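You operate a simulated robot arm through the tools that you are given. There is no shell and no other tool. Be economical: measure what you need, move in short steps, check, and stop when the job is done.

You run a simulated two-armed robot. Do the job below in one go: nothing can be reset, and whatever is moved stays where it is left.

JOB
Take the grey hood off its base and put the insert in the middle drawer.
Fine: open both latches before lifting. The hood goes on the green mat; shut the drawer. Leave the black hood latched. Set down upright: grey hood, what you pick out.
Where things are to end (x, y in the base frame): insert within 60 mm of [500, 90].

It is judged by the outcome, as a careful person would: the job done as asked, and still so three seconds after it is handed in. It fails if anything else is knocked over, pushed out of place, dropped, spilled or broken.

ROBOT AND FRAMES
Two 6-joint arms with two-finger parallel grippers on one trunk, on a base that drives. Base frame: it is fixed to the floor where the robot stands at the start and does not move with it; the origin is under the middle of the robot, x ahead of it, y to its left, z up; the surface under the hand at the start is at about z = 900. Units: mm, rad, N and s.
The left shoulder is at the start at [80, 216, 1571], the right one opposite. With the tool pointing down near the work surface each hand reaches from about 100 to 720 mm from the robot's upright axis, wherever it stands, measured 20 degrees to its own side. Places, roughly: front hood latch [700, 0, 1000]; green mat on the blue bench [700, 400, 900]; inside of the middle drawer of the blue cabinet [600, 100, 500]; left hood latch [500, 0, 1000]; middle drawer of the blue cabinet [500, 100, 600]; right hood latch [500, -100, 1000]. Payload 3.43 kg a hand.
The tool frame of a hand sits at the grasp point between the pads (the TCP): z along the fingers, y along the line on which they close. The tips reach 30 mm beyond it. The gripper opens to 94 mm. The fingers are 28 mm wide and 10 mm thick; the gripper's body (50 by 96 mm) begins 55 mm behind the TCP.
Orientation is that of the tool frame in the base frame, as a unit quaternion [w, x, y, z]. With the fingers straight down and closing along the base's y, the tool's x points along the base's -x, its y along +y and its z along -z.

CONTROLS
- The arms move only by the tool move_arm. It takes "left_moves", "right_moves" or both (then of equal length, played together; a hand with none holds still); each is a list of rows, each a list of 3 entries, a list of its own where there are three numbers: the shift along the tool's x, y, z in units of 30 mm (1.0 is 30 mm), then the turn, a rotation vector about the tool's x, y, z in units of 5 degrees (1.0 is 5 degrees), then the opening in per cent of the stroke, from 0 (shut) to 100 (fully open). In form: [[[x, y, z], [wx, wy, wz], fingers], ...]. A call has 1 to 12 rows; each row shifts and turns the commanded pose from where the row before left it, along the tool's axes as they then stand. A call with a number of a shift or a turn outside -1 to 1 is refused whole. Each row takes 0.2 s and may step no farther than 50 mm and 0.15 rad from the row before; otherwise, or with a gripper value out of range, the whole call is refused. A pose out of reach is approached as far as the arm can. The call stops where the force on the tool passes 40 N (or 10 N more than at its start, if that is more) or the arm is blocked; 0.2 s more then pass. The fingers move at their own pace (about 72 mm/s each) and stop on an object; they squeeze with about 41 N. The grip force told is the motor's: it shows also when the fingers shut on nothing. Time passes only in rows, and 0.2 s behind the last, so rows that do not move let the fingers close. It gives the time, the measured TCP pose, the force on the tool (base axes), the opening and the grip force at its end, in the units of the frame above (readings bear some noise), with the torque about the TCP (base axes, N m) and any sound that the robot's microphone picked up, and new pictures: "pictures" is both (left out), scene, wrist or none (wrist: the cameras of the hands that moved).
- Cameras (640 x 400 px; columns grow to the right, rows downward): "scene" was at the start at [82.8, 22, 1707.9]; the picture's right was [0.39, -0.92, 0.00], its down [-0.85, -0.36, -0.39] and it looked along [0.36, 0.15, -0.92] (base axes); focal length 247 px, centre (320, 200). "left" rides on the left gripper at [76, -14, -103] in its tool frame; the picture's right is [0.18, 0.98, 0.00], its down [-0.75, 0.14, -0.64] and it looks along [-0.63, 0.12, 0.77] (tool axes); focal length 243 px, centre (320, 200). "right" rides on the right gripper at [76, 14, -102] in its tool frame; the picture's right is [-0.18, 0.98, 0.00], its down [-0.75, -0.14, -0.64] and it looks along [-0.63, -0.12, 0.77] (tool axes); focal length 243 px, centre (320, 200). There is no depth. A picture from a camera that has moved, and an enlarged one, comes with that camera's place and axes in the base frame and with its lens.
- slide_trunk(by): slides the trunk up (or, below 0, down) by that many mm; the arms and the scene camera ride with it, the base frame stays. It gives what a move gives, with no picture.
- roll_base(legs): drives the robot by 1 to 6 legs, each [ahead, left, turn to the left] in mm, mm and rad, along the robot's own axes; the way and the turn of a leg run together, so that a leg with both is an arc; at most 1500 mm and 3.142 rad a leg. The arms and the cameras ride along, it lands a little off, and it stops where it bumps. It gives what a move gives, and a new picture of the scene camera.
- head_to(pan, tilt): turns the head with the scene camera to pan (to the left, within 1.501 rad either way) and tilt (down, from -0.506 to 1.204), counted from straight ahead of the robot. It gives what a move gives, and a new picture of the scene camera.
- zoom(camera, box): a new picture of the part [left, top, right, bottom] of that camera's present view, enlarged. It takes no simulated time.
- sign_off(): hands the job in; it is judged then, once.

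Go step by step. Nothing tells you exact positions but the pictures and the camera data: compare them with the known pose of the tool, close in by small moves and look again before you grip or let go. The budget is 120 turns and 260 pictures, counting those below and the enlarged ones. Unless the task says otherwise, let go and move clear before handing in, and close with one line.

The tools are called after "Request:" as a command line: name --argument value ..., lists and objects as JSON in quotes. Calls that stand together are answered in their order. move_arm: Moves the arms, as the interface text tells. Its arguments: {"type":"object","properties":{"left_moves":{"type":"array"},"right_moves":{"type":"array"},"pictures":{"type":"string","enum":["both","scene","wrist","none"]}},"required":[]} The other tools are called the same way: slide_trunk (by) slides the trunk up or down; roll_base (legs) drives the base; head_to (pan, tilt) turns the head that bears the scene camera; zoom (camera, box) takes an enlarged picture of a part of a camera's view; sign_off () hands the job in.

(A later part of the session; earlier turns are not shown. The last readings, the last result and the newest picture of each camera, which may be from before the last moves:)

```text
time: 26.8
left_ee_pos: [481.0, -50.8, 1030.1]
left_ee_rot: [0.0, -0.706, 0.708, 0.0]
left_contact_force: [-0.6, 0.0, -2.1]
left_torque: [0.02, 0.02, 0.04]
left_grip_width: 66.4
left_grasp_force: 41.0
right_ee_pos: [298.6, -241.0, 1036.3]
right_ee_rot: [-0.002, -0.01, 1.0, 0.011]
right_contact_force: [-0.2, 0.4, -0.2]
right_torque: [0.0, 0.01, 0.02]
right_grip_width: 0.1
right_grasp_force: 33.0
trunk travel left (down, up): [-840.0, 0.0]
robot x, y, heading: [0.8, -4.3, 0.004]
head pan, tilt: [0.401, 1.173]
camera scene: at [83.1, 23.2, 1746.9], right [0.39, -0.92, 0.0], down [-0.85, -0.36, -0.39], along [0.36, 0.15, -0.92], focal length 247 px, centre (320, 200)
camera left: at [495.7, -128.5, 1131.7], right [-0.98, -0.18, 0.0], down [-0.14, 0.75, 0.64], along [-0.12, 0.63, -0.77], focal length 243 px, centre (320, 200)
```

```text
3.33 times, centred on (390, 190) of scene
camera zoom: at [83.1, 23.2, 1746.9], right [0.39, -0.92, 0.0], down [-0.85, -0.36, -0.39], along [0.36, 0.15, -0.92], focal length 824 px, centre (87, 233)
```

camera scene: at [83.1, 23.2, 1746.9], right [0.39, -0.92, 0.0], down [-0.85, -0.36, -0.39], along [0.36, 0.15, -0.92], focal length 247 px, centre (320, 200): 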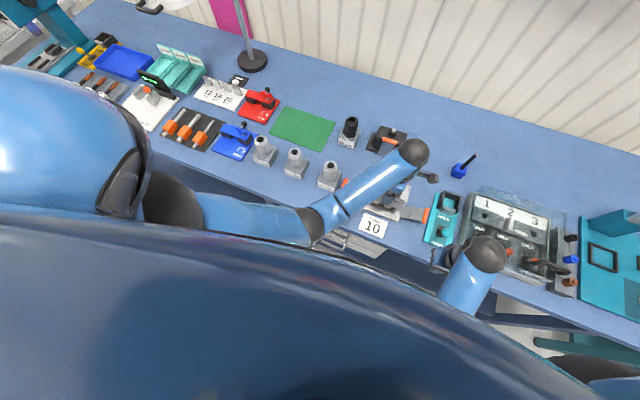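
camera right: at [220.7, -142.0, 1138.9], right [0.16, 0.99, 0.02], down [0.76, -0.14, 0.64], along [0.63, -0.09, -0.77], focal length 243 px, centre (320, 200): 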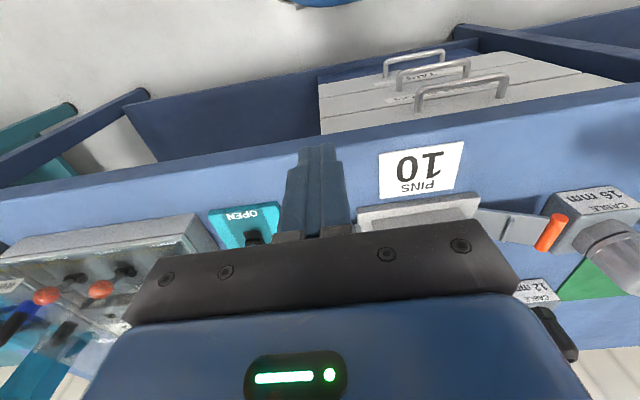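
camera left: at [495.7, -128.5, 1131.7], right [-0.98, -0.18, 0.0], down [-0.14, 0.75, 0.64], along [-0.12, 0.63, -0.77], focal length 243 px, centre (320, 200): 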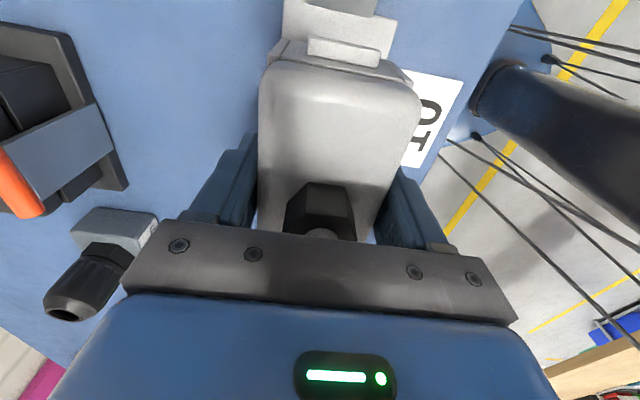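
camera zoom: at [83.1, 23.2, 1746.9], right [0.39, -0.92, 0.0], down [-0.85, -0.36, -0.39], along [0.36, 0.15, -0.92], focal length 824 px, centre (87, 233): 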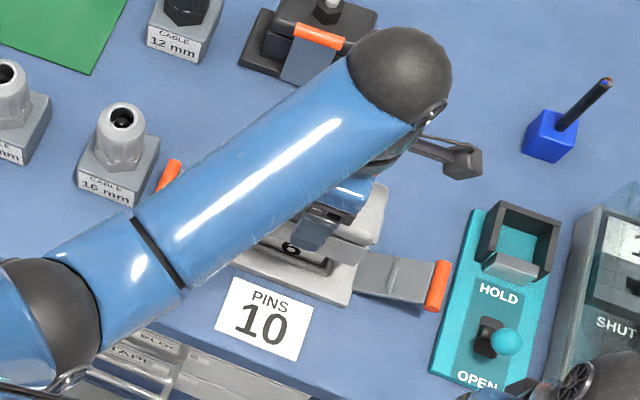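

The hood came off cleanly and the base with its insert remains. I'll raise it further and go forward to the clear lane at x≈595 between the rows of glands.

Request:
move_arm --left_moves '[[[0, 0, -0.6], [0, 0, 0], 0], [[0, -0.3, -0.6], [0, 0, 0], 0], [[0, -0.7, -0.5], [0, 0, 0], 0], [[0, -0.9, 0], [0, 0, 0], 0], [[0, -0.9, 0], [0, 0, 0], 0], [[0, -0.9, 0], [0, 0, 0], 0], [[0, 0, 0], [0, 0, 0], 0]]' --pictures "both"

Request:
zoom --camera "scene" --box '[340, 150, 440, 250]'

```text
time: 28.4
left_ee_pos: [593.7, -52.3, 1080.0]
left_ee_rot: [0.0, -0.706, 0.708, 0.0]
left_contact_force: [-0.3, -0.2, -2.6]
left_torque: [0.01, 0.02, -0.01]
left_grip_width: 66.1
left_grasp_force: 41.2
right_ee_pos: [300.2, -240.5, 1035.1]
right_ee_rot: [-0.002, -0.01, 1.0, 0.012]
right_contact_force: [-0.3, -0.4, 0.2]
right_torque: [-0.01, 0.0, 0.0]
right_grip_width: 0.1
right_grasp_force: 32.7
trunk travel left (down, up): [-840.0, 0.0]
robot x, y, heading: [-4.0, -0.9, 0.007]
head pan, tilt: [0.401, 1.173]
camera scene: at [83.2, 23.2, 1746.9], right [0.39, -0.92, 0.0], down [-0.85, -0.36, -0.39], along [0.36, 0.15, -0.92], focal length 247 px, centre (320, 200)
camera left: at [608.0, -129.0, 1182.1], right [-0.98, -0.18, 0.0], down [-0.14, 0.75, 0.64], along [-0.12, 0.63, -0.77], focal length 243 px, centre (320, 200)
```

scene: 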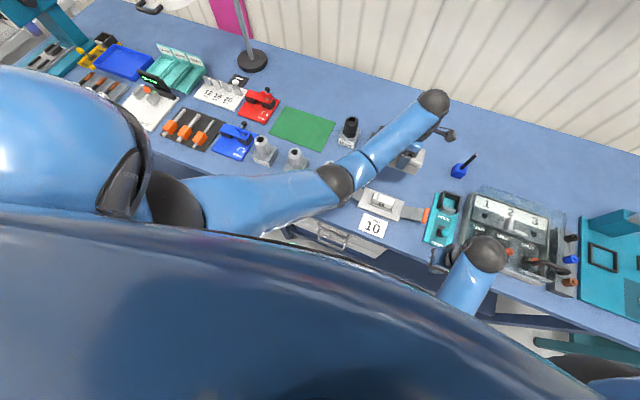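
left: 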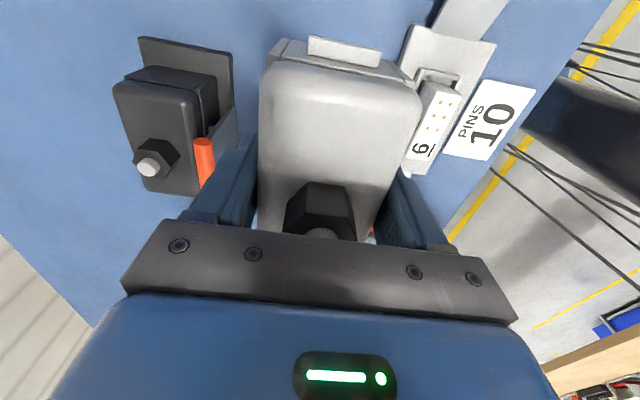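

```text
4.00 times, centred on (390, 200) of scene
camera zoom: at [83.2, 23.2, 1746.9], right [0.39, -0.92, 0.0], down [-0.85, -0.36, -0.39], along [0.36, 0.15, -0.92], focal length 989 px, centre (40, 200)
```

zoom: 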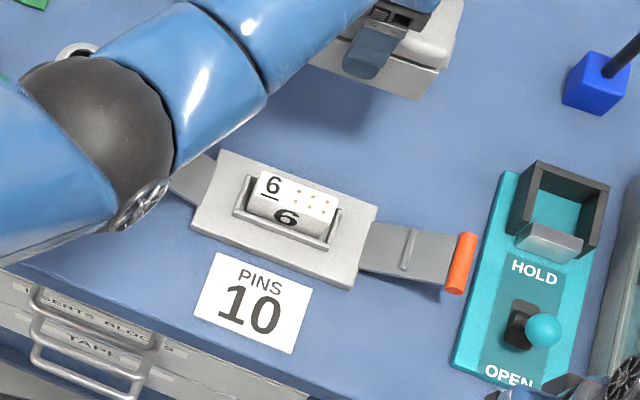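

The insert is a white block marked 6 in the socket. I'll drive left by 200 mm carrying the hood along the lane.

Request:
roll_base --legs '[[0, 200, 0]]'

```text
time: 30.0
left_ee_pos: [593.3, 142.0, 1080.9]
left_ee_rot: [0.001, -0.706, 0.708, 0.002]
left_contact_force: [0.7, -1.2, -3.1]
left_torque: [0.04, 0.02, -0.01]
left_grip_width: 66.2
left_grasp_force: 41.4
right_ee_pos: [297.9, -44.9, 1034.4]
right_ee_rot: [-0.002, -0.008, 1.0, 0.014]
right_contact_force: [0.3, 0.3, -0.5]
right_torque: [0.02, -0.03, -0.01]
right_grip_width: 0.0
right_grasp_force: 32.9
trunk travel left (down, up): [-840.0, 0.0]
robot x, y, heading: [-4.1, 196.1, 0.007]
head pan, tilt: [0.401, 1.173]
camera scene: at [82.4, 215.4, 1747.0], right [0.39, -0.92, 0.0], down [-0.85, -0.36, -0.39], along [0.36, 0.16, -0.92], focal length 247 px, centre (320, 200)
```

scene: 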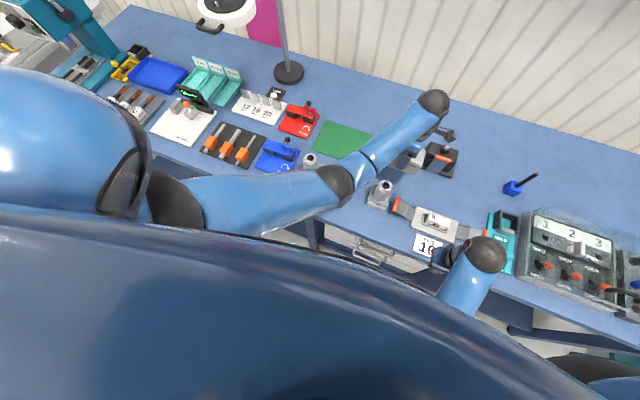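

Now I'll carry the hood left past the black gland, then forward over the mat.

Request:
move_arm --left_moves '[[[-1, 0, 0], [0, 0, 0], 0], [[-1, 0, 0], [0, 0, 0], 0], [[-1, 0, 0], [0, 0, 0], 0], [[-1, 0, 0], [0, 0, 0], 0], [[-1, 0, 0], [0, 0, 0], 0], [[-1, -0.8, 0], [0, 0, 0], 0], [[-0.8, -0.8, 0], [0, 0, 0], 0], [[0, -0.8, 0], [0, 0, 0], 0], [[0, 0, 0], [0, 0, 0], 0]]' --pictures "both"

```text
time: 32.0
left_ee_pos: [666.7, 349.0, 1082.5]
left_ee_rot: [0.0, -0.705, 0.709, 0.0]
left_contact_force: [0.4, -0.8, -1.1]
left_torque: [0.02, -0.01, -0.01]
left_grip_width: 66.0
left_grasp_force: 41.2
right_ee_pos: [298.8, -41.9, 1036.4]
right_ee_rot: [-0.002, -0.009, 1.0, 0.011]
right_contact_force: [0.9, -0.4, 0.3]
right_torque: [0.02, 0.02, 0.0]
right_grip_width: 0.0
right_grasp_force: 33.3
trunk travel left (down, up): [-840.0, 0.0]
robot x, y, heading: [-1.0, 199.7, 0.006]
head pan, tilt: [0.401, 1.173]
camera scene: at [82.0, 221.1, 1746.9], right [0.39, -0.92, 0.0], down [-0.85, -0.36, -0.39], along [0.36, 0.15, -0.92], focal length 247 px, centre (320, 200)
camera left: at [679.8, 271.1, 1184.5], right [-0.98, -0.18, 0.0], down [-0.14, 0.75, 0.64], along [-0.12, 0.63, -0.77], focal length 243 px, centre (320, 200)
```

scene: 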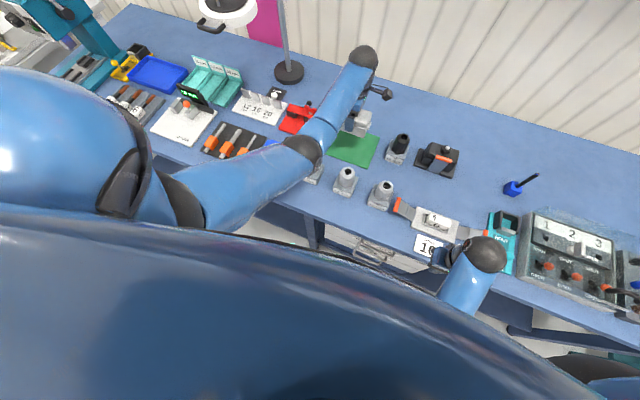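
left: 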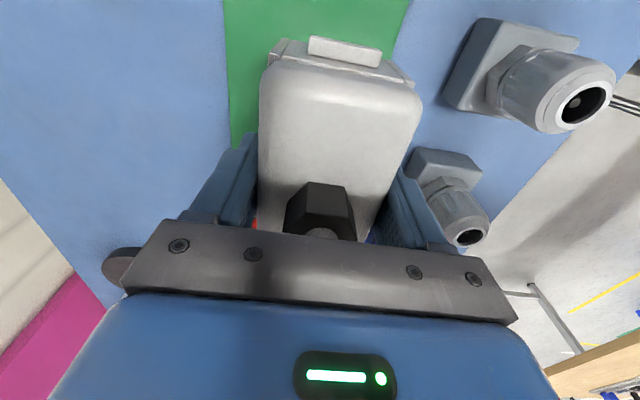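

The hood is over the mat, which spans x≈600–765. I'll lower it to just above the mat, then in small steps to contact.

Request:
move_arm --left_moves '[[[0, 0, 1], [0, 0, 0], 0], [[0, 0, 1], [0, 0, 0], 0], [[0, 0, 1], [0, 0, 0], 0], [[0, 0, 0.3], [0, 0, 0], 0], [[0, 0, 0], [0, 0, 0], 0]]' --pictures "wrist"

Request:
zoom --camera "scene" --box '[290, 90, 430, 210]'

```text
time: 33.2
left_ee_pos: [666.7, 350.2, 981.1]
left_ee_rot: [0.0, -0.705, 0.709, 0.0]
left_contact_force: [-0.2, -0.1, -1.9]
left_torque: [0.0, -0.01, -0.01]
left_grip_width: 66.1
left_grasp_force: 41.3
right_ee_pos: [298.1, -41.7, 1035.9]
right_ee_rot: [-0.003, -0.009, 1.0, 0.012]
right_contact_force: [0.9, 0.2, -0.2]
right_torque: [0.0, 0.03, 0.0]
right_grip_width: 0.0
right_grasp_force: 33.1
trunk travel left (down, up): [-840.0, 0.0]
robot x, y, heading: [-2.1, 198.9, 0.005]
head pan, tilt: [0.401, 1.173]
camera left: at [681.0, 272.6, 1083.6], right [-0.98, -0.18, 0.0], down [-0.14, 0.75, 0.64], along [-0.11, 0.63, -0.77], focal length 243 px, centre (320, 200)
```

left: 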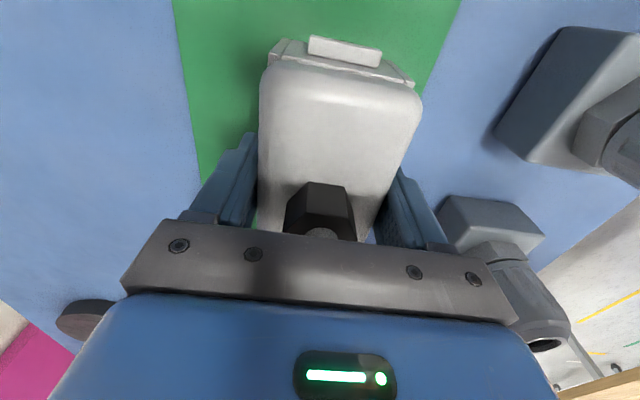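

```text
3.33 times, centred on (360, 150) of scene
camera zoom: at [82.4, 222.1, 1746.9], right [0.39, -0.92, 0.0], down [-0.85, -0.36, -0.39], along [0.36, 0.15, -0.92], focal length 824 px, centre (187, 367)
```

zoom: 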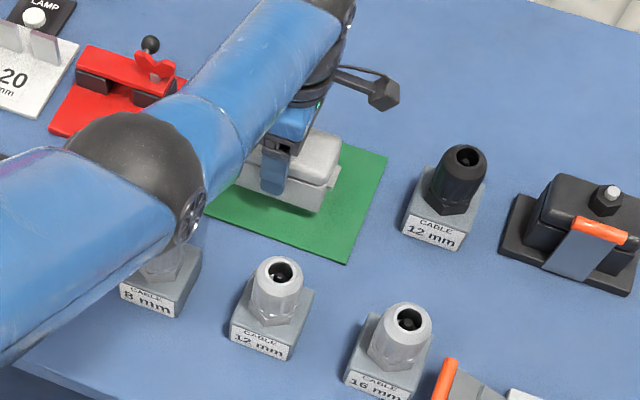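

The hood hangs upright just over the mat. I'll lower in small steps to contact.

Request:
move_arm --left_moves '[[[0, 0, 0.15], [0, 0, 0], 0], [[0, 0, 0.15], [0, 0, 0], 0], [[0, 0, 0.1], [0, 0, 0], 0], [[0, 0, 0.1], [0, 0, 0], 0], [[0, 0, 0.1], [0, 0, 0], 0]]' --pictures "none"

```text
time: 34.4
left_ee_pos: [666.3, 350.0, 964.0]
left_ee_rot: [0.0, -0.705, 0.709, 0.0]
left_contact_force: [-0.7, 1.1, -1.9]
left_torque: [0.0, 0.02, -0.03]
left_grip_width: 66.2
left_grasp_force: 40.7
right_ee_pos: [298.8, -42.0, 1035.9]
right_ee_rot: [-0.001, -0.008, 1.0, 0.012]
right_contact_force: [0.1, 0.2, -0.4]
right_torque: [0.0, -0.01, 0.02]
right_grip_width: 0.2
right_grasp_force: 32.7
trunk travel left (down, up): [-840.0, 0.0]
robot x, y, heading: [-1.6, 201.3, 0.002]
head pan, tilt: [0.401, 1.173]
```

Request:
move_arm --left_moves '[[[0, 0, 0.1], [0, 0, 0], 0], [[0, 0, 0.1], [0, 0, 0], 0], [[0, 0, 0], [0, 0, 0], 0]]' --pictures "none"

```text
time: 35.2
left_ee_pos: [665.1, 349.6, 956.3]
left_ee_rot: [0.001, -0.706, 0.708, 0.0]
left_contact_force: [0.0, 0.6, -3.1]
left_torque: [0.01, -0.01, -0.04]
left_grip_width: 65.8
left_grasp_force: 41.2
right_ee_pos: [298.1, -40.9, 1034.6]
right_ee_rot: [-0.002, -0.008, 1.0, 0.011]
right_contact_force: [1.0, -0.9, -0.7]
right_torque: [0.01, 0.0, 0.0]
right_grip_width: 0.0
right_grasp_force: 33.1
trunk travel left (down, up): [-840.0, 0.0]
robot x, y, heading: [-1.3, 200.6, 0.004]
head pan, tilt: [0.401, 1.173]
```

Still no contact, so I'll keep stepping down.

Request:
move_arm --left_moves '[[[0, 0, 0.08], [0, 0, 0], 0], [[0, 0, 0.08], [0, 0, 0], 0], [[0, 0, 0], [0, 0, 0], 0]]' --pictures "wrist"

Request:
zoom --camera "scene" --box '[320, 110, 400, 170]'

```text
time: 36.0
left_ee_pos: [664.3, 349.5, 957.5]
left_ee_rot: [0.002, -0.705, 0.709, -0.002]
left_contact_force: [7.3, -0.2, 18.6]
left_torque: [-0.01, 0.19, -0.03]
left_grip_width: 65.9
left_grasp_force: 40.4
left hand out of reach, approached as far as the arm can: row 2
right_ee_pos: [297.2, -42.5, 1036.0]
right_ee_rot: [-0.002, -0.009, 1.0, 0.011]
right_contact_force: [-0.1, -0.6, -0.2]
right_torque: [0.0, 0.02, -0.02]
right_grip_width: 0.3
right_grasp_force: 33.2
trunk travel left (down, up): [-840.0, 0.0]
robot x, y, heading: [1.7, 195.6, 0.006]
head pan, tilt: [0.401, 1.173]
camera left: at [677.6, 272.1, 1059.4], right [-0.98, -0.18, -0.01], down [-0.14, 0.75, 0.64], along [-0.11, 0.63, -0.77], focal length 243 px, centre (320, 200)
```

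left: 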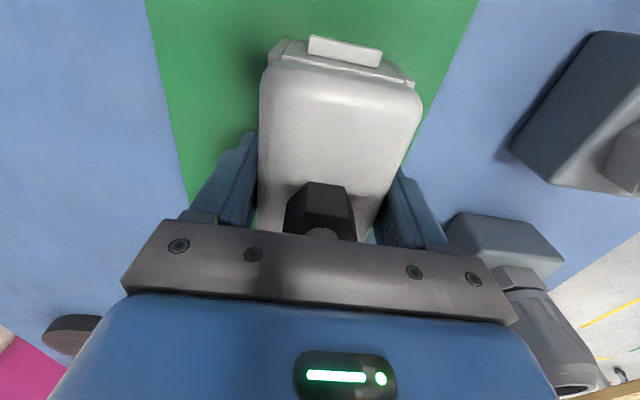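

```text
6.67 times, centred on (360, 140) of scene
camera zoom: at [80.4, 221.2, 1747.3], right [0.39, -0.92, 0.0], down [-0.85, -0.36, -0.39], along [0.36, 0.15, -0.92], focal length 1649 px, centre (53, 600)
```

zoom: 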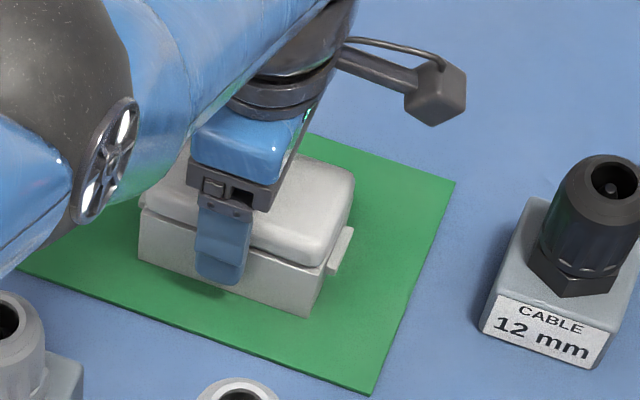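

The hood is resting on the mat with an upward force of 19 N. I'll open and rise straight up.

Request:
move_arm --left_moves '[[[0, 0, -0.03], [0, 0, 0], 100], [[0, 0, 0], [0, 0, 0], 100], [[0, 0, 0], [0, 0, 0], 100], [[0, 0, -0.5], [0, 0, 0], 100], [[0, 0, -1], [0, 0, 0], 100], [[0, 0, -1], [0, 0, 0], 100], [[0, 0, -1], [0, 0, 0], 100], [[0, 0, -0.5], [0, 0, 0], 100], [[0, 0, 0], [0, 0, 0], 100]]' --pictures "both"

```text
time: 38.0
left_ee_pos: [708.3, 345.4, 1053.9]
left_ee_rot: [-0.001, -0.705, 0.709, 0.001]
left_contact_force: [-0.2, 0.6, -0.2]
left_torque: [0.02, -0.01, -0.02]
left_grip_width: 94.0
left_grasp_force: 0.1
left hand out of reach, approached as far as the arm can: row 4, 5, 6, 7, 8
right_ee_pos: [298.6, -41.3, 1035.1]
right_ee_rot: [-0.002, -0.009, 1.0, 0.012]
right_contact_force: [-0.3, 0.3, -0.4]
right_torque: [-0.01, 0.02, 0.02]
right_grip_width: 0.2
right_grasp_force: 32.8
trunk travel left (down, up): [-840.0, 0.0]
robot x, y, heading: [0.6, 204.2, 0.007]
head pan, tilt: [0.401, 1.173]
camera scene: at [81.9, 222.2, 1746.9], right [0.39, -0.92, 0.0], down [-0.85, -0.36, -0.39], along [0.36, 0.15, -0.92], focal length 247 px, centre (320, 200)
camera left: at [721.7, 267.7, 1155.4], right [-0.98, -0.18, 0.0], down [-0.13, 0.75, 0.64], along [-0.12, 0.63, -0.77], focal length 243 px, centre (320, 200)
```

scene: 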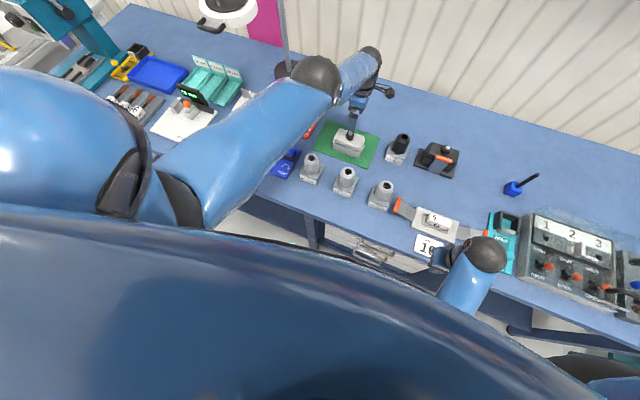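
left: 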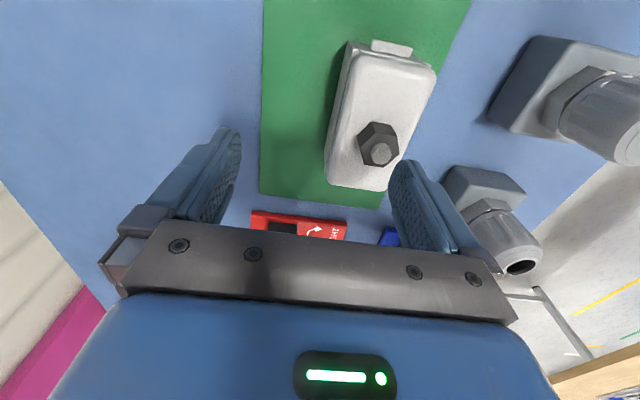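

The hand drifted forward on the way up. I'll check that the hood is still upright on the mat.

Request:
zoom --camera "scene" --box '[290, 100, 410, 180]'

```text
5.00 times, centred on (350, 140) of scene
camera zoom: at [81.9, 222.2, 1746.9], right [0.39, -0.92, 0.0], down [-0.85, -0.36, -0.39], along [0.36, 0.15, -0.92], focal length 1236 px, centre (170, 500)
```

zoom: 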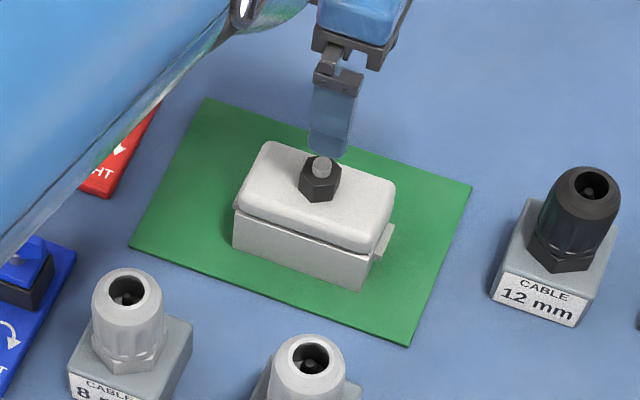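

The hood stands upright and fully on the mat. The left hand has reached its outer limit, so I'll ease it back over the hood at this height and then raise it.

Request:
move_arm --left_moves '[[[0, 0.5, 0], [0, 0, 0], 100], [[0, 0.8, -0.2], [0, 0, 0], 100], [[0, 0.8, -0.5], [0, 0, 0], 100], [[0, 0.5, -0.5], [0, 0, 0], 100], [[0, 0, 0], [0, 0, 0], 100]]' --pictures "wrist"

```text
time: 39.2
left_ee_pos: [709.2, 340.5, 1058.2]
left_ee_rot: [-0.001, -0.705, 0.709, 0.001]
left_contact_force: [0.2, 0.3, -0.3]
left_torque: [0.0, -0.01, 0.01]
left_grip_width: 94.0
left_grasp_force: 0.0
left hand out of reach, approached as far as the arm can: row 1, 2, 3, 4
right_ee_pos: [298.2, -42.9, 1035.3]
right_ee_rot: [-0.002, -0.008, 1.0, 0.011]
right_contact_force: [-0.2, -1.0, -1.2]
right_torque: [0.02, 0.02, 0.04]
right_grip_width: 0.2
right_grasp_force: 33.4
trunk travel left (down, up): [-840.0, 0.0]
robot x, y, heading: [-0.9, 196.7, 0.0]
head pan, tilt: [0.401, 1.173]
camera left: at [723.8, 262.8, 1161.4], right [-0.98, -0.18, 0.0], down [-0.14, 0.75, 0.64], along [-0.12, 0.63, -0.77], focal length 243 px, centre (320, 200)
```

left: 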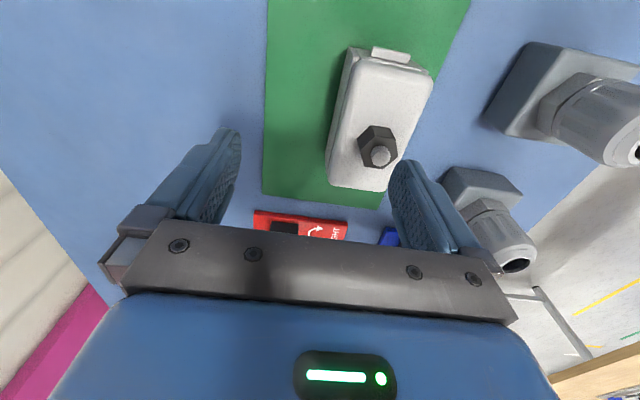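

The arm seems caught at a joint limit in this posture. I'll unwind the wrist turn toward the starting orientation, well above everything here.

Request:
move_arm --left_moves '[[[0, 0, 0], [0, 0, 1], 100], [[0, 0, 0], [0, 0, 1], 100], [[0, 0, 0], [0, 0, 1], 100], [[0, 0, 0], [0, 0, 1], 100], [[0, 0, 0], [0, 0, 1], 100], [[0, 0, 0], [0, 0, 1], 100]]' --pictures "scene"

```text
time: 40.6
left_ee_pos: [710.7, 340.2, 1059.3]
left_ee_rot: [0.0, -0.497, 0.868, 0.0]
left_contact_force: [0.3, 0.1, 0.0]
left_torque: [-0.01, 0.01, 0.02]
left_grip_width: 93.8
left_grasp_force: 0.0
right_ee_pos: [298.4, -41.8, 1035.8]
right_ee_rot: [-0.002, -0.008, 1.0, 0.012]
right_contact_force: [0.9, -0.2, 0.0]
right_torque: [0.02, 0.0, -0.01]
right_grip_width: 0.2
right_grasp_force: 32.6
trunk travel left (down, up): [-840.0, 0.0]
robot x, y, heading: [1.7, 201.8, 0.002]
head pan, tilt: [0.401, 1.173]
camera scene: at [82.1, 222.0, 1746.9], right [0.39, -0.92, 0.0], down [-0.85, -0.36, -0.39], along [0.36, 0.15, -0.92], focal length 247 px, centre (320, 200)
```

scene: 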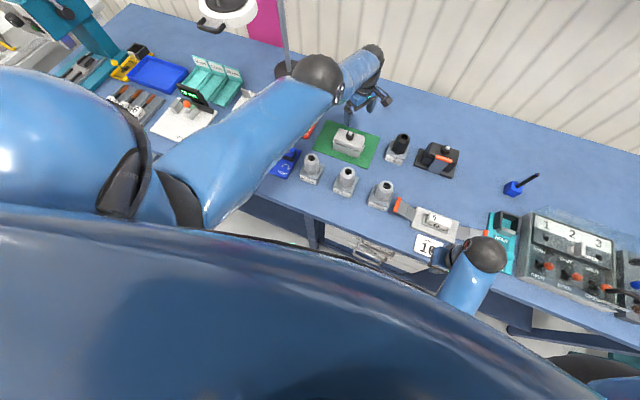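

That works. I'll continue unwinding and then try raising and pulling back.

Request:
move_arm --left_moves '[[[0, 0, 0], [0, 0, 1], 100], [[0, 0, 0], [0, 0, 1], 100], [[0, 0, 0], [0, 0, 1], 100], [[0, 0, 0], [0, 0, 1], 100], [[0, 0, 0], [0, 0, 1], 100], [[0, 0, 0], [0, 0, 1], 100], [[0, 0, 0], [0, 0, 1], 100], [[0, 0, 0], [0, 0, 1], 100], [[0, 0, 0], [0, 0, 1], 100], [[0, 0, 0], [0, 0, 1], 100], [[0, 0, 0], [0, 0, 1], 100], [[0, 0, 0], [0, 0, 1], 100]]' --pictures "none"

Request:
move_arm --left_moves '[[[0, 0, -0.4], [0, 0, 0], 100], [[0.3, 0, -0.3], [0, 0, 0], 100], [[0.4, 0, 0], [0, 0, 0], 100], [[0, 0, 0], [0, 0, 0], 100]]' --pictures "scene"

```text
time: 43.2
left_ee_pos: [710.2, 339.3, 1059.6]
left_ee_rot: [0.0, 0.004, 1.0, 0.0]
left_contact_force: [-0.5, 0.0, 0.2]
left_torque: [0.0, 0.01, -0.02]
left_grip_width: 93.9
left_grasp_force: 0.0
right_ee_pos: [298.4, -42.7, 1036.5]
right_ee_rot: [-0.002, -0.009, 1.0, 0.012]
right_contact_force: [-0.6, 0.2, -0.3]
right_torque: [-0.04, 0.01, -0.01]
right_grip_width: 0.2
right_grasp_force: 32.9
trunk travel left (down, up): [-840.0, 0.0]
robot x, y, heading: [-2.0, 200.9, 0.007]
head pan, tilt: [0.401, 1.173]
```

```text
time: 44.2
left_ee_pos: [714.8, 337.5, 1072.8]
left_ee_rot: [0.0, 0.004, 1.0, 0.0]
left_contact_force: [0.0, 0.3, 1.4]
left_torque: [0.02, -0.05, -0.03]
left_grip_width: 93.9
left_grasp_force: 0.1
left hand out of reach, approached as far as the arm can: row 1, 2, 3
right_ee_pos: [298.0, -41.5, 1035.2]
right_ee_rot: [-0.002, -0.008, 1.0, 0.011]
right_contact_force: [-0.1, -0.4, 0.5]
right_torque: [-0.02, 0.0, -0.03]
right_grip_width: 0.0
right_grasp_force: 33.0
trunk travel left (down, up): [-840.0, 0.0]
robot x, y, heading: [1.2, 202.3, 0.003]
head pan, tilt: [0.401, 1.173]
camera scene: at [82.1, 222.0, 1746.9], right [0.39, -0.92, 0.0], down [-0.85, -0.36, -0.39], along [0.36, 0.15, -0.92], focal length 247 px, centre (320, 200)
```

scene: 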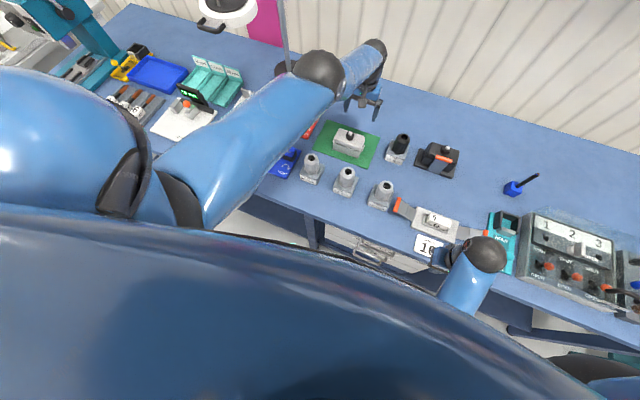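

The left hand is clear above everything, so I'll leave it there for now. I'll bring the right hand over to inspect the insert.

Request:
move_arm --right_moves '[[[-1, 0, 0], [0, 0, 0], 0], [[-1, 0, 0], [0, 0, 0], 0], [[-1, 0, 0], [0, 0, 0], 0], [[-1, -0.2, 0], [0, 0, 0], 0], [[0, 0, 0], [0, 0, 0], 0]]' --pictures "wrist"

Request:
zoom --camera "right" --box '[200, 60, 440, 260]'

Request:
zoom --camera "scene" --box '[390, 180, 490, 260]'

```text
time: 45.4
left_ee_pos: [716.2, 336.7, 1071.6]
left_ee_rot: [-0.001, 0.003, 1.0, 0.0]
left_contact_force: [0.9, -0.6, -0.5]
left_torque: [-0.01, 0.0, 0.02]
left_grip_width: 94.0
left_grasp_force: 0.0
right_ee_pos: [418.7, -47.3, 1034.0]
right_ee_rot: [-0.002, -0.008, 1.0, 0.011]
right_contact_force: [0.3, -0.1, -0.3]
right_torque: [-0.03, -0.03, 0.01]
right_grip_width: 0.0
right_grasp_force: 33.0
trunk travel left (down, up): [-840.0, 0.0]
robot x, y, heading: [2.8, 201.1, 0.001]
head pan, tilt: [0.401, 1.173]
camera right: at [343.5, -35.7, 1135.7], right [0.17, 0.99, 0.02], down [0.76, -0.14, 0.64], along [0.63, -0.09, -0.77], focal length 243 px, centre (320, 200)
```

right: 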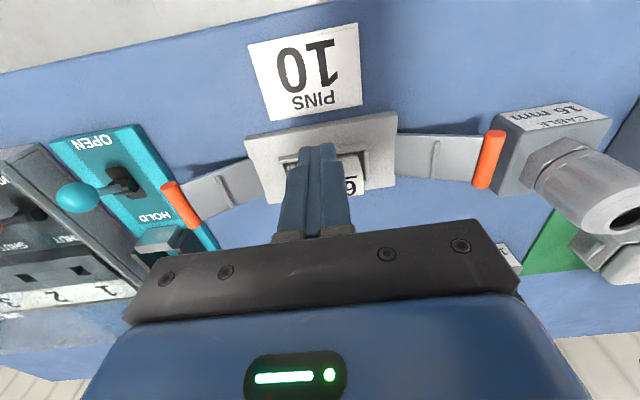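

```text
2.00 times, centred on (320, 160) of right
camera zoom: at [343.5, -35.7, 1135.7], right [0.17, 0.99, 0.02], down [0.76, -0.14, 0.64], along [0.63, -0.09, -0.77], focal length 485 px, centre (320, 280)
```

zoom: 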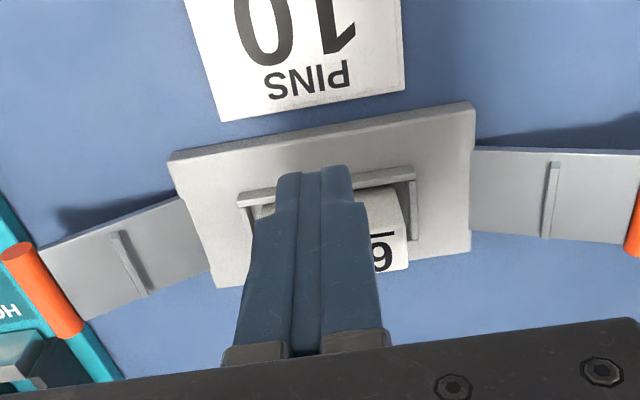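

```text
5.00 times, centred on (440, 220) of scene
camera zoom: at [82.6, 221.8, 1746.9], right [0.39, -0.92, 0.0], down [-0.85, -0.36, -0.39], along [0.36, 0.15, -0.92], focal length 1236 px, centre (-280, 100)
```

zoom: 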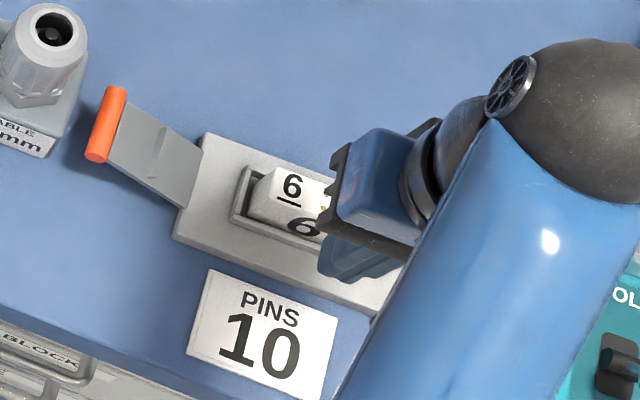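

The insert stands above a low frame. I'll open the right gripper and move over it for a clean view.

Request:
move_arm --right_moves '[[[-0.5, 0, 0], [0, 0, 0], 100], [[-0.5, 0, 0], [0, 0, 0], 100], [[0, 0, 0], [0, 0, 0], 100], [[0, 0, 0], [0, 0, 0], 100]]' --pictures "wrist"

Request:
zoom --camera "right" --box '[220, 60, 420, 240]'

Request:
zoom --camera "scene" --box '[400, 190, 470, 240]'

```text
time: 46.4
left_ee_pos: [713.7, 337.0, 1073.1]
left_ee_rot: [0.0, 0.002, 1.0, 0.0]
left_contact_force: [0.1, -0.3, 0.1]
left_torque: [0.01, 0.0, -0.02]
left_grip_width: 94.0
left_grasp_force: 0.0
right_ee_pos: [446.6, -44.1, 1035.1]
right_ee_rot: [-0.002, -0.009, 1.0, 0.012]
right_contact_force: [0.1, 0.7, -0.2]
right_torque: [-0.01, -0.01, -0.02]
right_grip_width: 94.0
right_grasp_force: 0.1
trunk travel left (down, up): [-840.0, 0.0]
robot x, y, heading: [-3.1, 201.3, 0.003]
head pan, tilt: [0.401, 1.173]
camera right: at [371.7, -34.7, 1137.3], right [0.17, 0.99, 0.02], down [0.76, -0.14, 0.64], along [0.63, -0.09, -0.77], focal length 243 px, centre (320, 200)
```

right: 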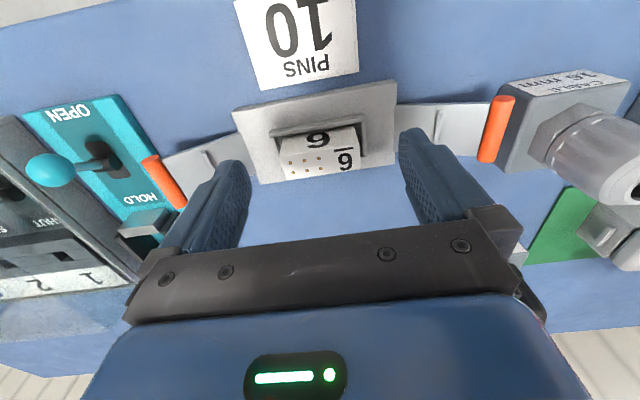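

```text
2.22 times, centred on (320, 150) of right
camera zoom: at [371.7, -34.7, 1137.3], right [0.17, 0.99, 0.02], down [0.76, -0.14, 0.64], along [0.63, -0.09, -0.77], focal length 539 px, centre (320, 311)
```

zoom: 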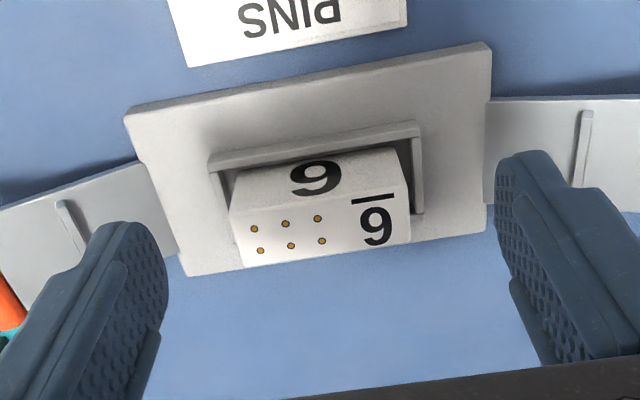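

```text
8.00 times, centred on (435, 215) of scene
camera zoom: at [81.2, 222.0, 1747.0], right [0.39, -0.92, 0.0], down [-0.85, -0.36, -0.39], along [0.36, 0.15, -0.92], focal length 1978 px, centre (-600, 80)
```

zoom: 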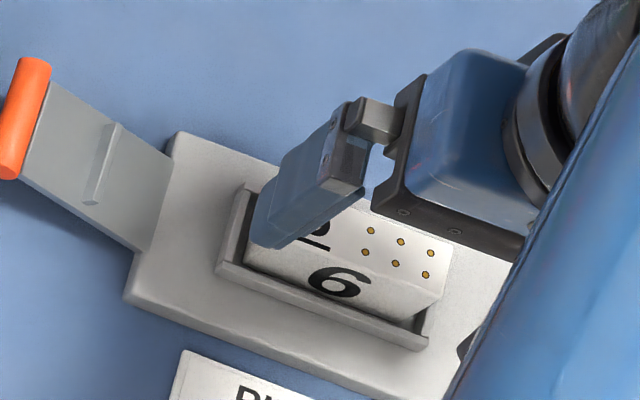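

The insert's top is near z≈952, spanning y≈-85 to -15, centred at about (481, -50). I'll centre over it and lower with the fingers straddling its ends.

Request:
move_arm --right_moves '[[[-0.6, -0.1, 0], [0, 0, 0], 100], [[-0.55, -0.1, 0], [0, 0, 0], 100], [[0, 0, 1], [0, 0, 0], 100], [[0, 0, 0.7], [0, 0, 0], 100], [[0, 0, 0], [0, 0, 0], 100]]' --pictures "wrist"

Request:
zoom --camera "scene" --box '[400, 190, 470, 240]'

```text
time: 47.6
left_ee_pos: [714.4, 337.8, 1072.1]
left_ee_rot: [-0.002, 0.003, 1.0, 0.0]
left_contact_force: [-0.3, -0.1, -0.7]
left_torque: [0.02, 0.01, 0.0]
left_grip_width: 94.1
left_grasp_force: 0.1
right_ee_pos: [482.4, -48.8, 982.9]
right_ee_rot: [-0.002, -0.008, 1.0, 0.011]
right_contact_force: [-0.2, 0.4, -0.2]
right_torque: [0.01, 0.02, 0.0]
right_grip_width: 94.2
right_grasp_force: 0.0
trunk travel left (down, up): [-840.0, 0.0]
robot x, y, heading: [-5.9, 193.1, -0.002]
head pan, tilt: [0.401, 1.173]
camera right: at [407.1, -38.4, 1084.8], right [0.17, 0.99, 0.02], down [0.76, -0.14, 0.64], along [0.63, -0.09, -0.77], focal length 243 px, centre (320, 200)
```

right: 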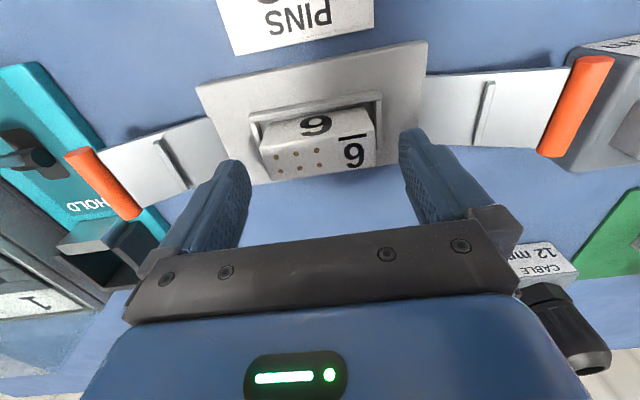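

```text
8.00 times, centred on (435, 215) of scene
camera zoom: at [82.6, 222.0, 1746.9], right [0.39, -0.92, 0.0], down [-0.85, -0.36, -0.39], along [0.36, 0.15, -0.92], focal length 1978 px, centre (-600, 80)
```

zoom: 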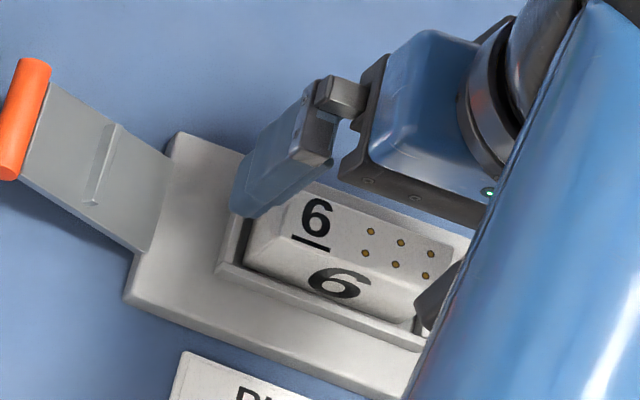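

The fingers straddle the insert cleanly with its top near z≈957. I'll lower to z≈965 and close.

Request:
move_arm --right_moves '[[[0.1, 0, 0.3], [0, 0, 0], 100], [[0, 0, 0.3], [0, 0, 0], 100], [[0, 0, 0], [0, 0, 0], 20], [[0, 0, 0], [0, 0, 0], 20], [[0, 0, 0], [0, 0, 0], 20]]' --pictures "wrist"

Request:
zoom --camera "scene" --box '[400, 190, 470, 240]'

```text
time: 48.8
left_ee_pos: [714.9, 338.4, 1072.3]
left_ee_rot: [-0.001, 0.003, 1.0, 0.0]
left_contact_force: [1.0, -0.1, -0.9]
left_torque: [0.03, 0.03, 0.0]
left_grip_width: 94.1
left_grasp_force: 0.1
right_ee_pos: [478.5, -49.2, 964.7]
right_ee_rot: [-0.001, -0.008, 1.0, 0.013]
right_contact_force: [0.2, 0.0, 0.4]
right_torque: [-0.01, -0.01, 0.05]
right_grip_width: 69.3
right_grasp_force: 41.1
trunk travel left (down, up): [-840.0, 0.0]
robot x, y, heading: [-0.1, 199.6, 0.004]
head pan, tilt: [0.401, 1.173]
camera right: at [404.0, -37.3, 1067.2], right [0.17, 0.99, 0.02], down [0.76, -0.14, 0.64], along [0.63, -0.09, -0.77], focal length 243 px, centre (320, 200)
```

right: 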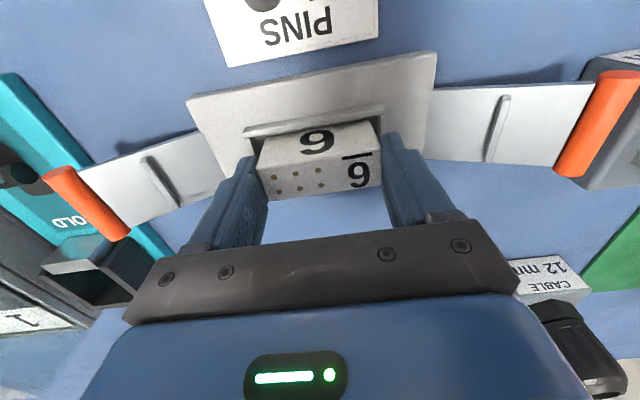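

```text
8.00 times, centred on (435, 215) of scene
camera zoom: at [82.2, 222.0, 1746.9], right [0.39, -0.92, 0.0], down [-0.85, -0.36, -0.39], along [0.36, 0.15, -0.92], focal length 1978 px, centre (-600, 80)
```

zoom: 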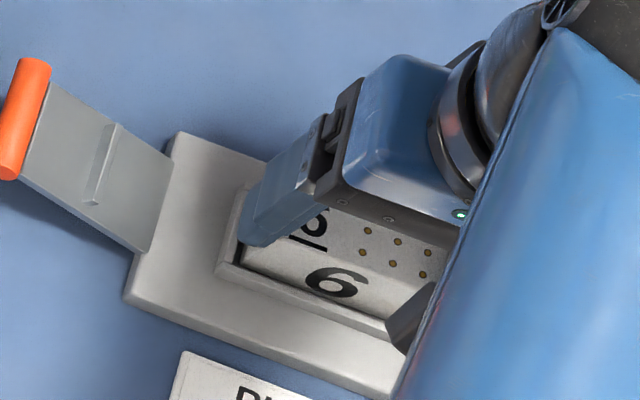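

Gripped at 69 mm. I'll lift the insert straight out.

Request:
move_arm --right_moves '[[[0, 0, -0.3], [0, 0, 0], 0], [[0, 0, -0.5], [0, 0, 0], 0], [[0, 0, -0.7], [0, 0, 0], 0], [[0, 0, -0.7], [0, 0, 0], 0], [[0, 0, 0], [0, 0, 0], 0]]' --pictures "both"

Request:
zoom --camera "scene" --box '[390, 170, 490, 250]'

```text
time: 50.0
left_ee_pos: [714.6, 337.0, 1072.2]
left_ee_rot: [-0.001, 0.002, 1.0, 0.0]
left_contact_force: [0.3, 0.0, 0.8]
left_torque: [0.01, 0.01, -0.02]
left_grip_width: 93.7
left_grasp_force: 0.0
right_ee_pos: [478.9, -51.5, 1030.3]
right_ee_rot: [-0.001, -0.009, 1.0, 0.011]
right_contact_force: [-0.4, -0.9, 0.8]
right_torque: [-0.01, 0.0, 0.02]
right_grip_width: 69.3
right_grasp_force: 40.7
trunk travel left (down, up): [-840.0, 0.0]
robot x, y, heading: [0.2, 200.3, 0.005]
head pan, tilt: [0.401, 1.173]
camera scene: at [82.3, 221.9, 1746.9], right [0.39, -0.92, 0.0], down [-0.85, -0.36, -0.39], along [0.36, 0.15, -0.92], focal length 247 px, centre (320, 200)
camera right: at [404.1, -39.7, 1133.5], right [0.17, 0.99, 0.02], down [0.76, -0.14, 0.64], along [0.63, -0.09, -0.77], focal length 243 px, centre (320, 200)
```

scene: 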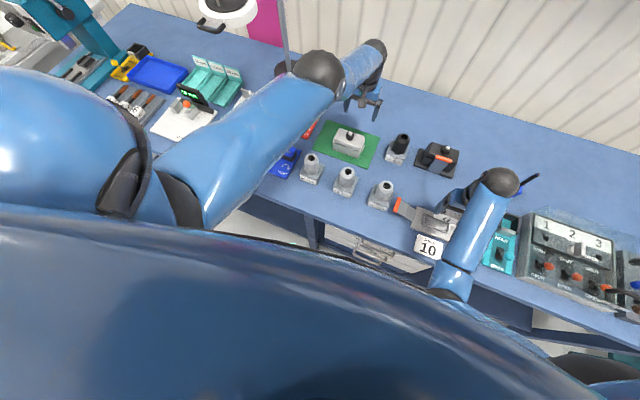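
right: 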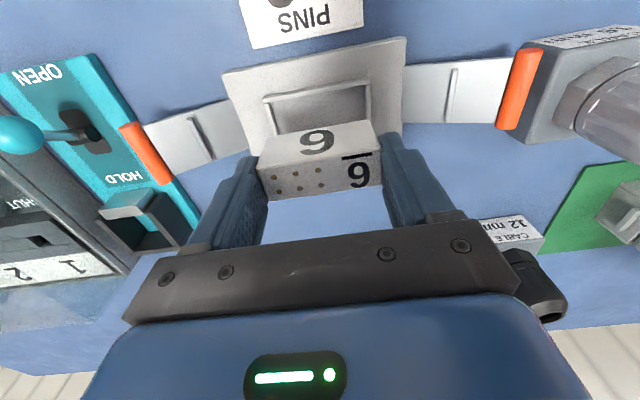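

```text
5.00 times, centred on (440, 210) of scene
camera zoom: at [82.3, 221.9, 1746.9], right [0.39, -0.92, 0.0], down [-0.85, -0.36, -0.39], along [0.36, 0.15, -0.92], focal length 1236 px, centre (-280, 150)
```

zoom: 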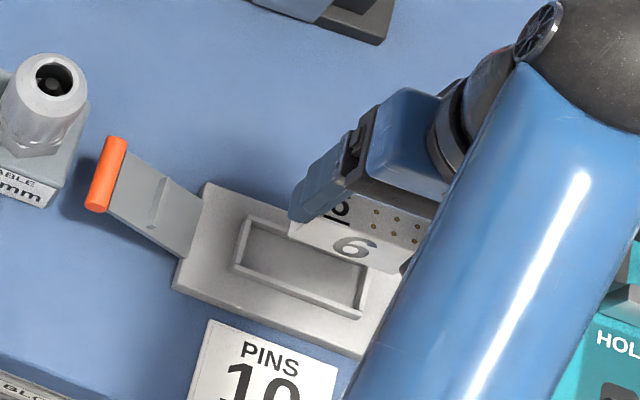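

The insert is out and held. I'll back the robot away from the bench and look at the drawers.

Request:
roll_base --legs '[[-480, 0, 0]]'

Request:
head_to --pan -0.1 --tilt 0.9

```text
time: 52.9
left_ee_pos: [229.3, 338.2, 1070.4]
left_ee_rot: [-0.002, 0.0, 1.0, 0.0]
left_contact_force: [0.8, 0.7, 0.7]
left_torque: [-0.03, 0.0, -0.02]
left_grip_width: 93.8
left_grasp_force: 0.1
right_ee_pos: [-2.6, -50.2, 1030.9]
right_ee_rot: [-0.003, -0.012, 1.0, 0.012]
right_contact_force: [0.7, -0.3, -0.9]
right_torque: [-0.01, 0.02, 0.0]
right_grip_width: 68.9
right_grasp_force: 40.7
trunk travel left (down, up): [-840.0, 0.0]
robot x, y, heading: [-488.5, 192.2, 0.011]
head pan, tilt: [0.401, 1.173]
camera scene: at [-401.1, 219.3, 1746.7], right [0.4, -0.92, 0.0], down [-0.85, -0.37, -0.38], along [0.35, 0.15, -0.92], focal length 247 px, centre (320, 200)
```

scene: 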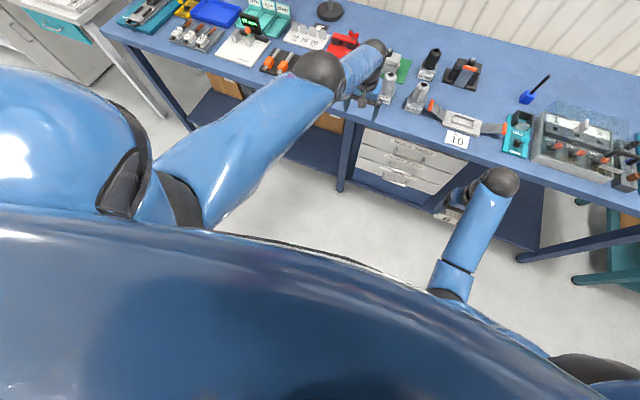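

```text
time: 53.9
left_ee_pos: [226.3, 338.7, 1072.0]
left_ee_rot: [0.0, 0.001, 1.0, 0.0]
left_contact_force: [-0.7, -0.4, -1.3]
left_torque: [-0.03, 0.02, 0.03]
left_grip_width: 93.9
left_grasp_force: 0.0
right_ee_pos: [-6.9, -49.6, 1031.5]
right_ee_rot: [-0.002, -0.013, 1.0, 0.012]
right_contact_force: [0.7, 0.0, 0.3]
right_torque: [-0.02, -0.04, 0.0]
right_grip_width: 68.6
right_grasp_force: 40.9
trunk travel left (down, up): [-840.0, 0.0]
robot x, y, heading: [-486.6, 194.5, 0.011]
head pan, tilt: [-0.099, 0.901]
camera scene: at [-383.3, 189.6, 1765.2], right [-0.09, -1.0, 0.0], down [-0.78, 0.07, -0.62], along [0.62, -0.06, -0.78], focal length 247 px, centre (320, 200)
```

scene: 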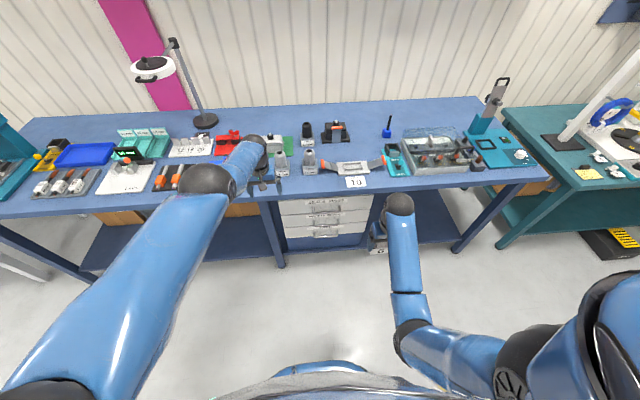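

Request:
zoom --camera "scene" --box '[250, 170, 400, 270]'

```text
4.00 times, centred on (325, 220) of scene
camera zoom: at [-383.3, 189.6, 1765.2], right [-0.09, -1.0, 0.0], down [-0.78, 0.07, -0.62], along [0.62, -0.06, -0.78], focal length 989 px, centre (300, 120)
```

zoom: 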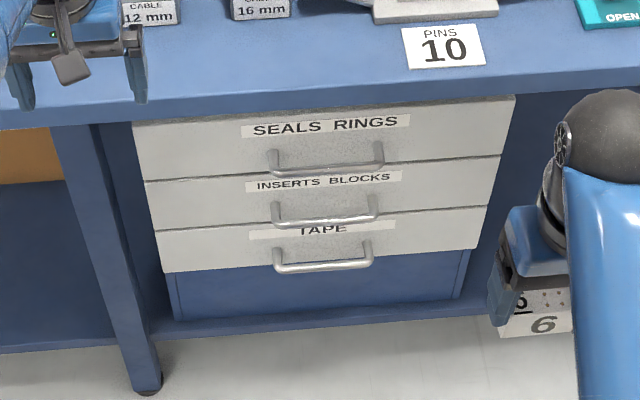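

The middle drawer, labelled INSERTS BLOCKS, has its handle bar at about (367, 87, 585) and its front about 70 mm behind the bench edge. First I'll move the left hand down and back to get out of its odd posture, and see how it moves.

Request:
move_arm --left_moves '[[[0.3, 0, 0.8], [0, 0, 0], 100], [[0.3, 0, 1], [0, 0, 0], 100], [[0.5, 0, 1], [0, 0, 0], 100], [[1, 0, 1], [0, 0, 0], 100], [[1, 0, 0.5], [0, 0, 0], 60], [[1, 0, 0], [0, 0, 0], 60], [[1, 0, 0], [0, 0, 0], 60], [[1, 0, 0], [0, 0, 0], 60]]' --pictures "scene"

```text
time: 55.6
left_ee_pos: [37.1, 339.9, 946.5]
left_ee_rot: [-0.001, 0.0, 1.0, 0.0]
left_contact_force: [0.7, 0.9, -0.5]
left_torque: [-0.01, 0.02, -0.02]
left_grip_width: 56.2
left_grasp_force: 0.0
left hand out of reach, approached as far as the arm can: row 2
right_ee_pos: [-6.6, -50.3, 1033.6]
right_ee_rot: [-0.001, -0.012, 1.0, 0.011]
right_contact_force: [0.2, -0.1, -1.1]
right_torque: [0.02, -0.03, 0.01]
right_grip_width: 68.9
right_grasp_force: 40.5
trunk travel left (down, up): [-840.0, 0.0]
robot x, y, heading: [-486.0, 195.7, 0.009]
head pan, tilt: [-0.099, 0.901]
camera scene: at [-384.2, 189.8, 1765.4], right [-0.09, -1.0, 0.0], down [-0.78, 0.07, -0.62], along [0.62, -0.06, -0.78], focal length 247 px, centre (320, 200)
```

scene: 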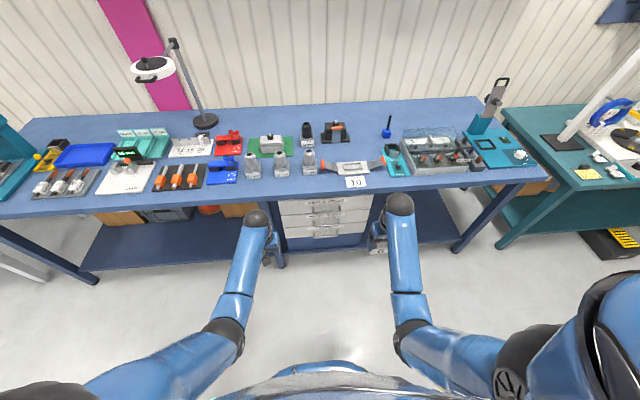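

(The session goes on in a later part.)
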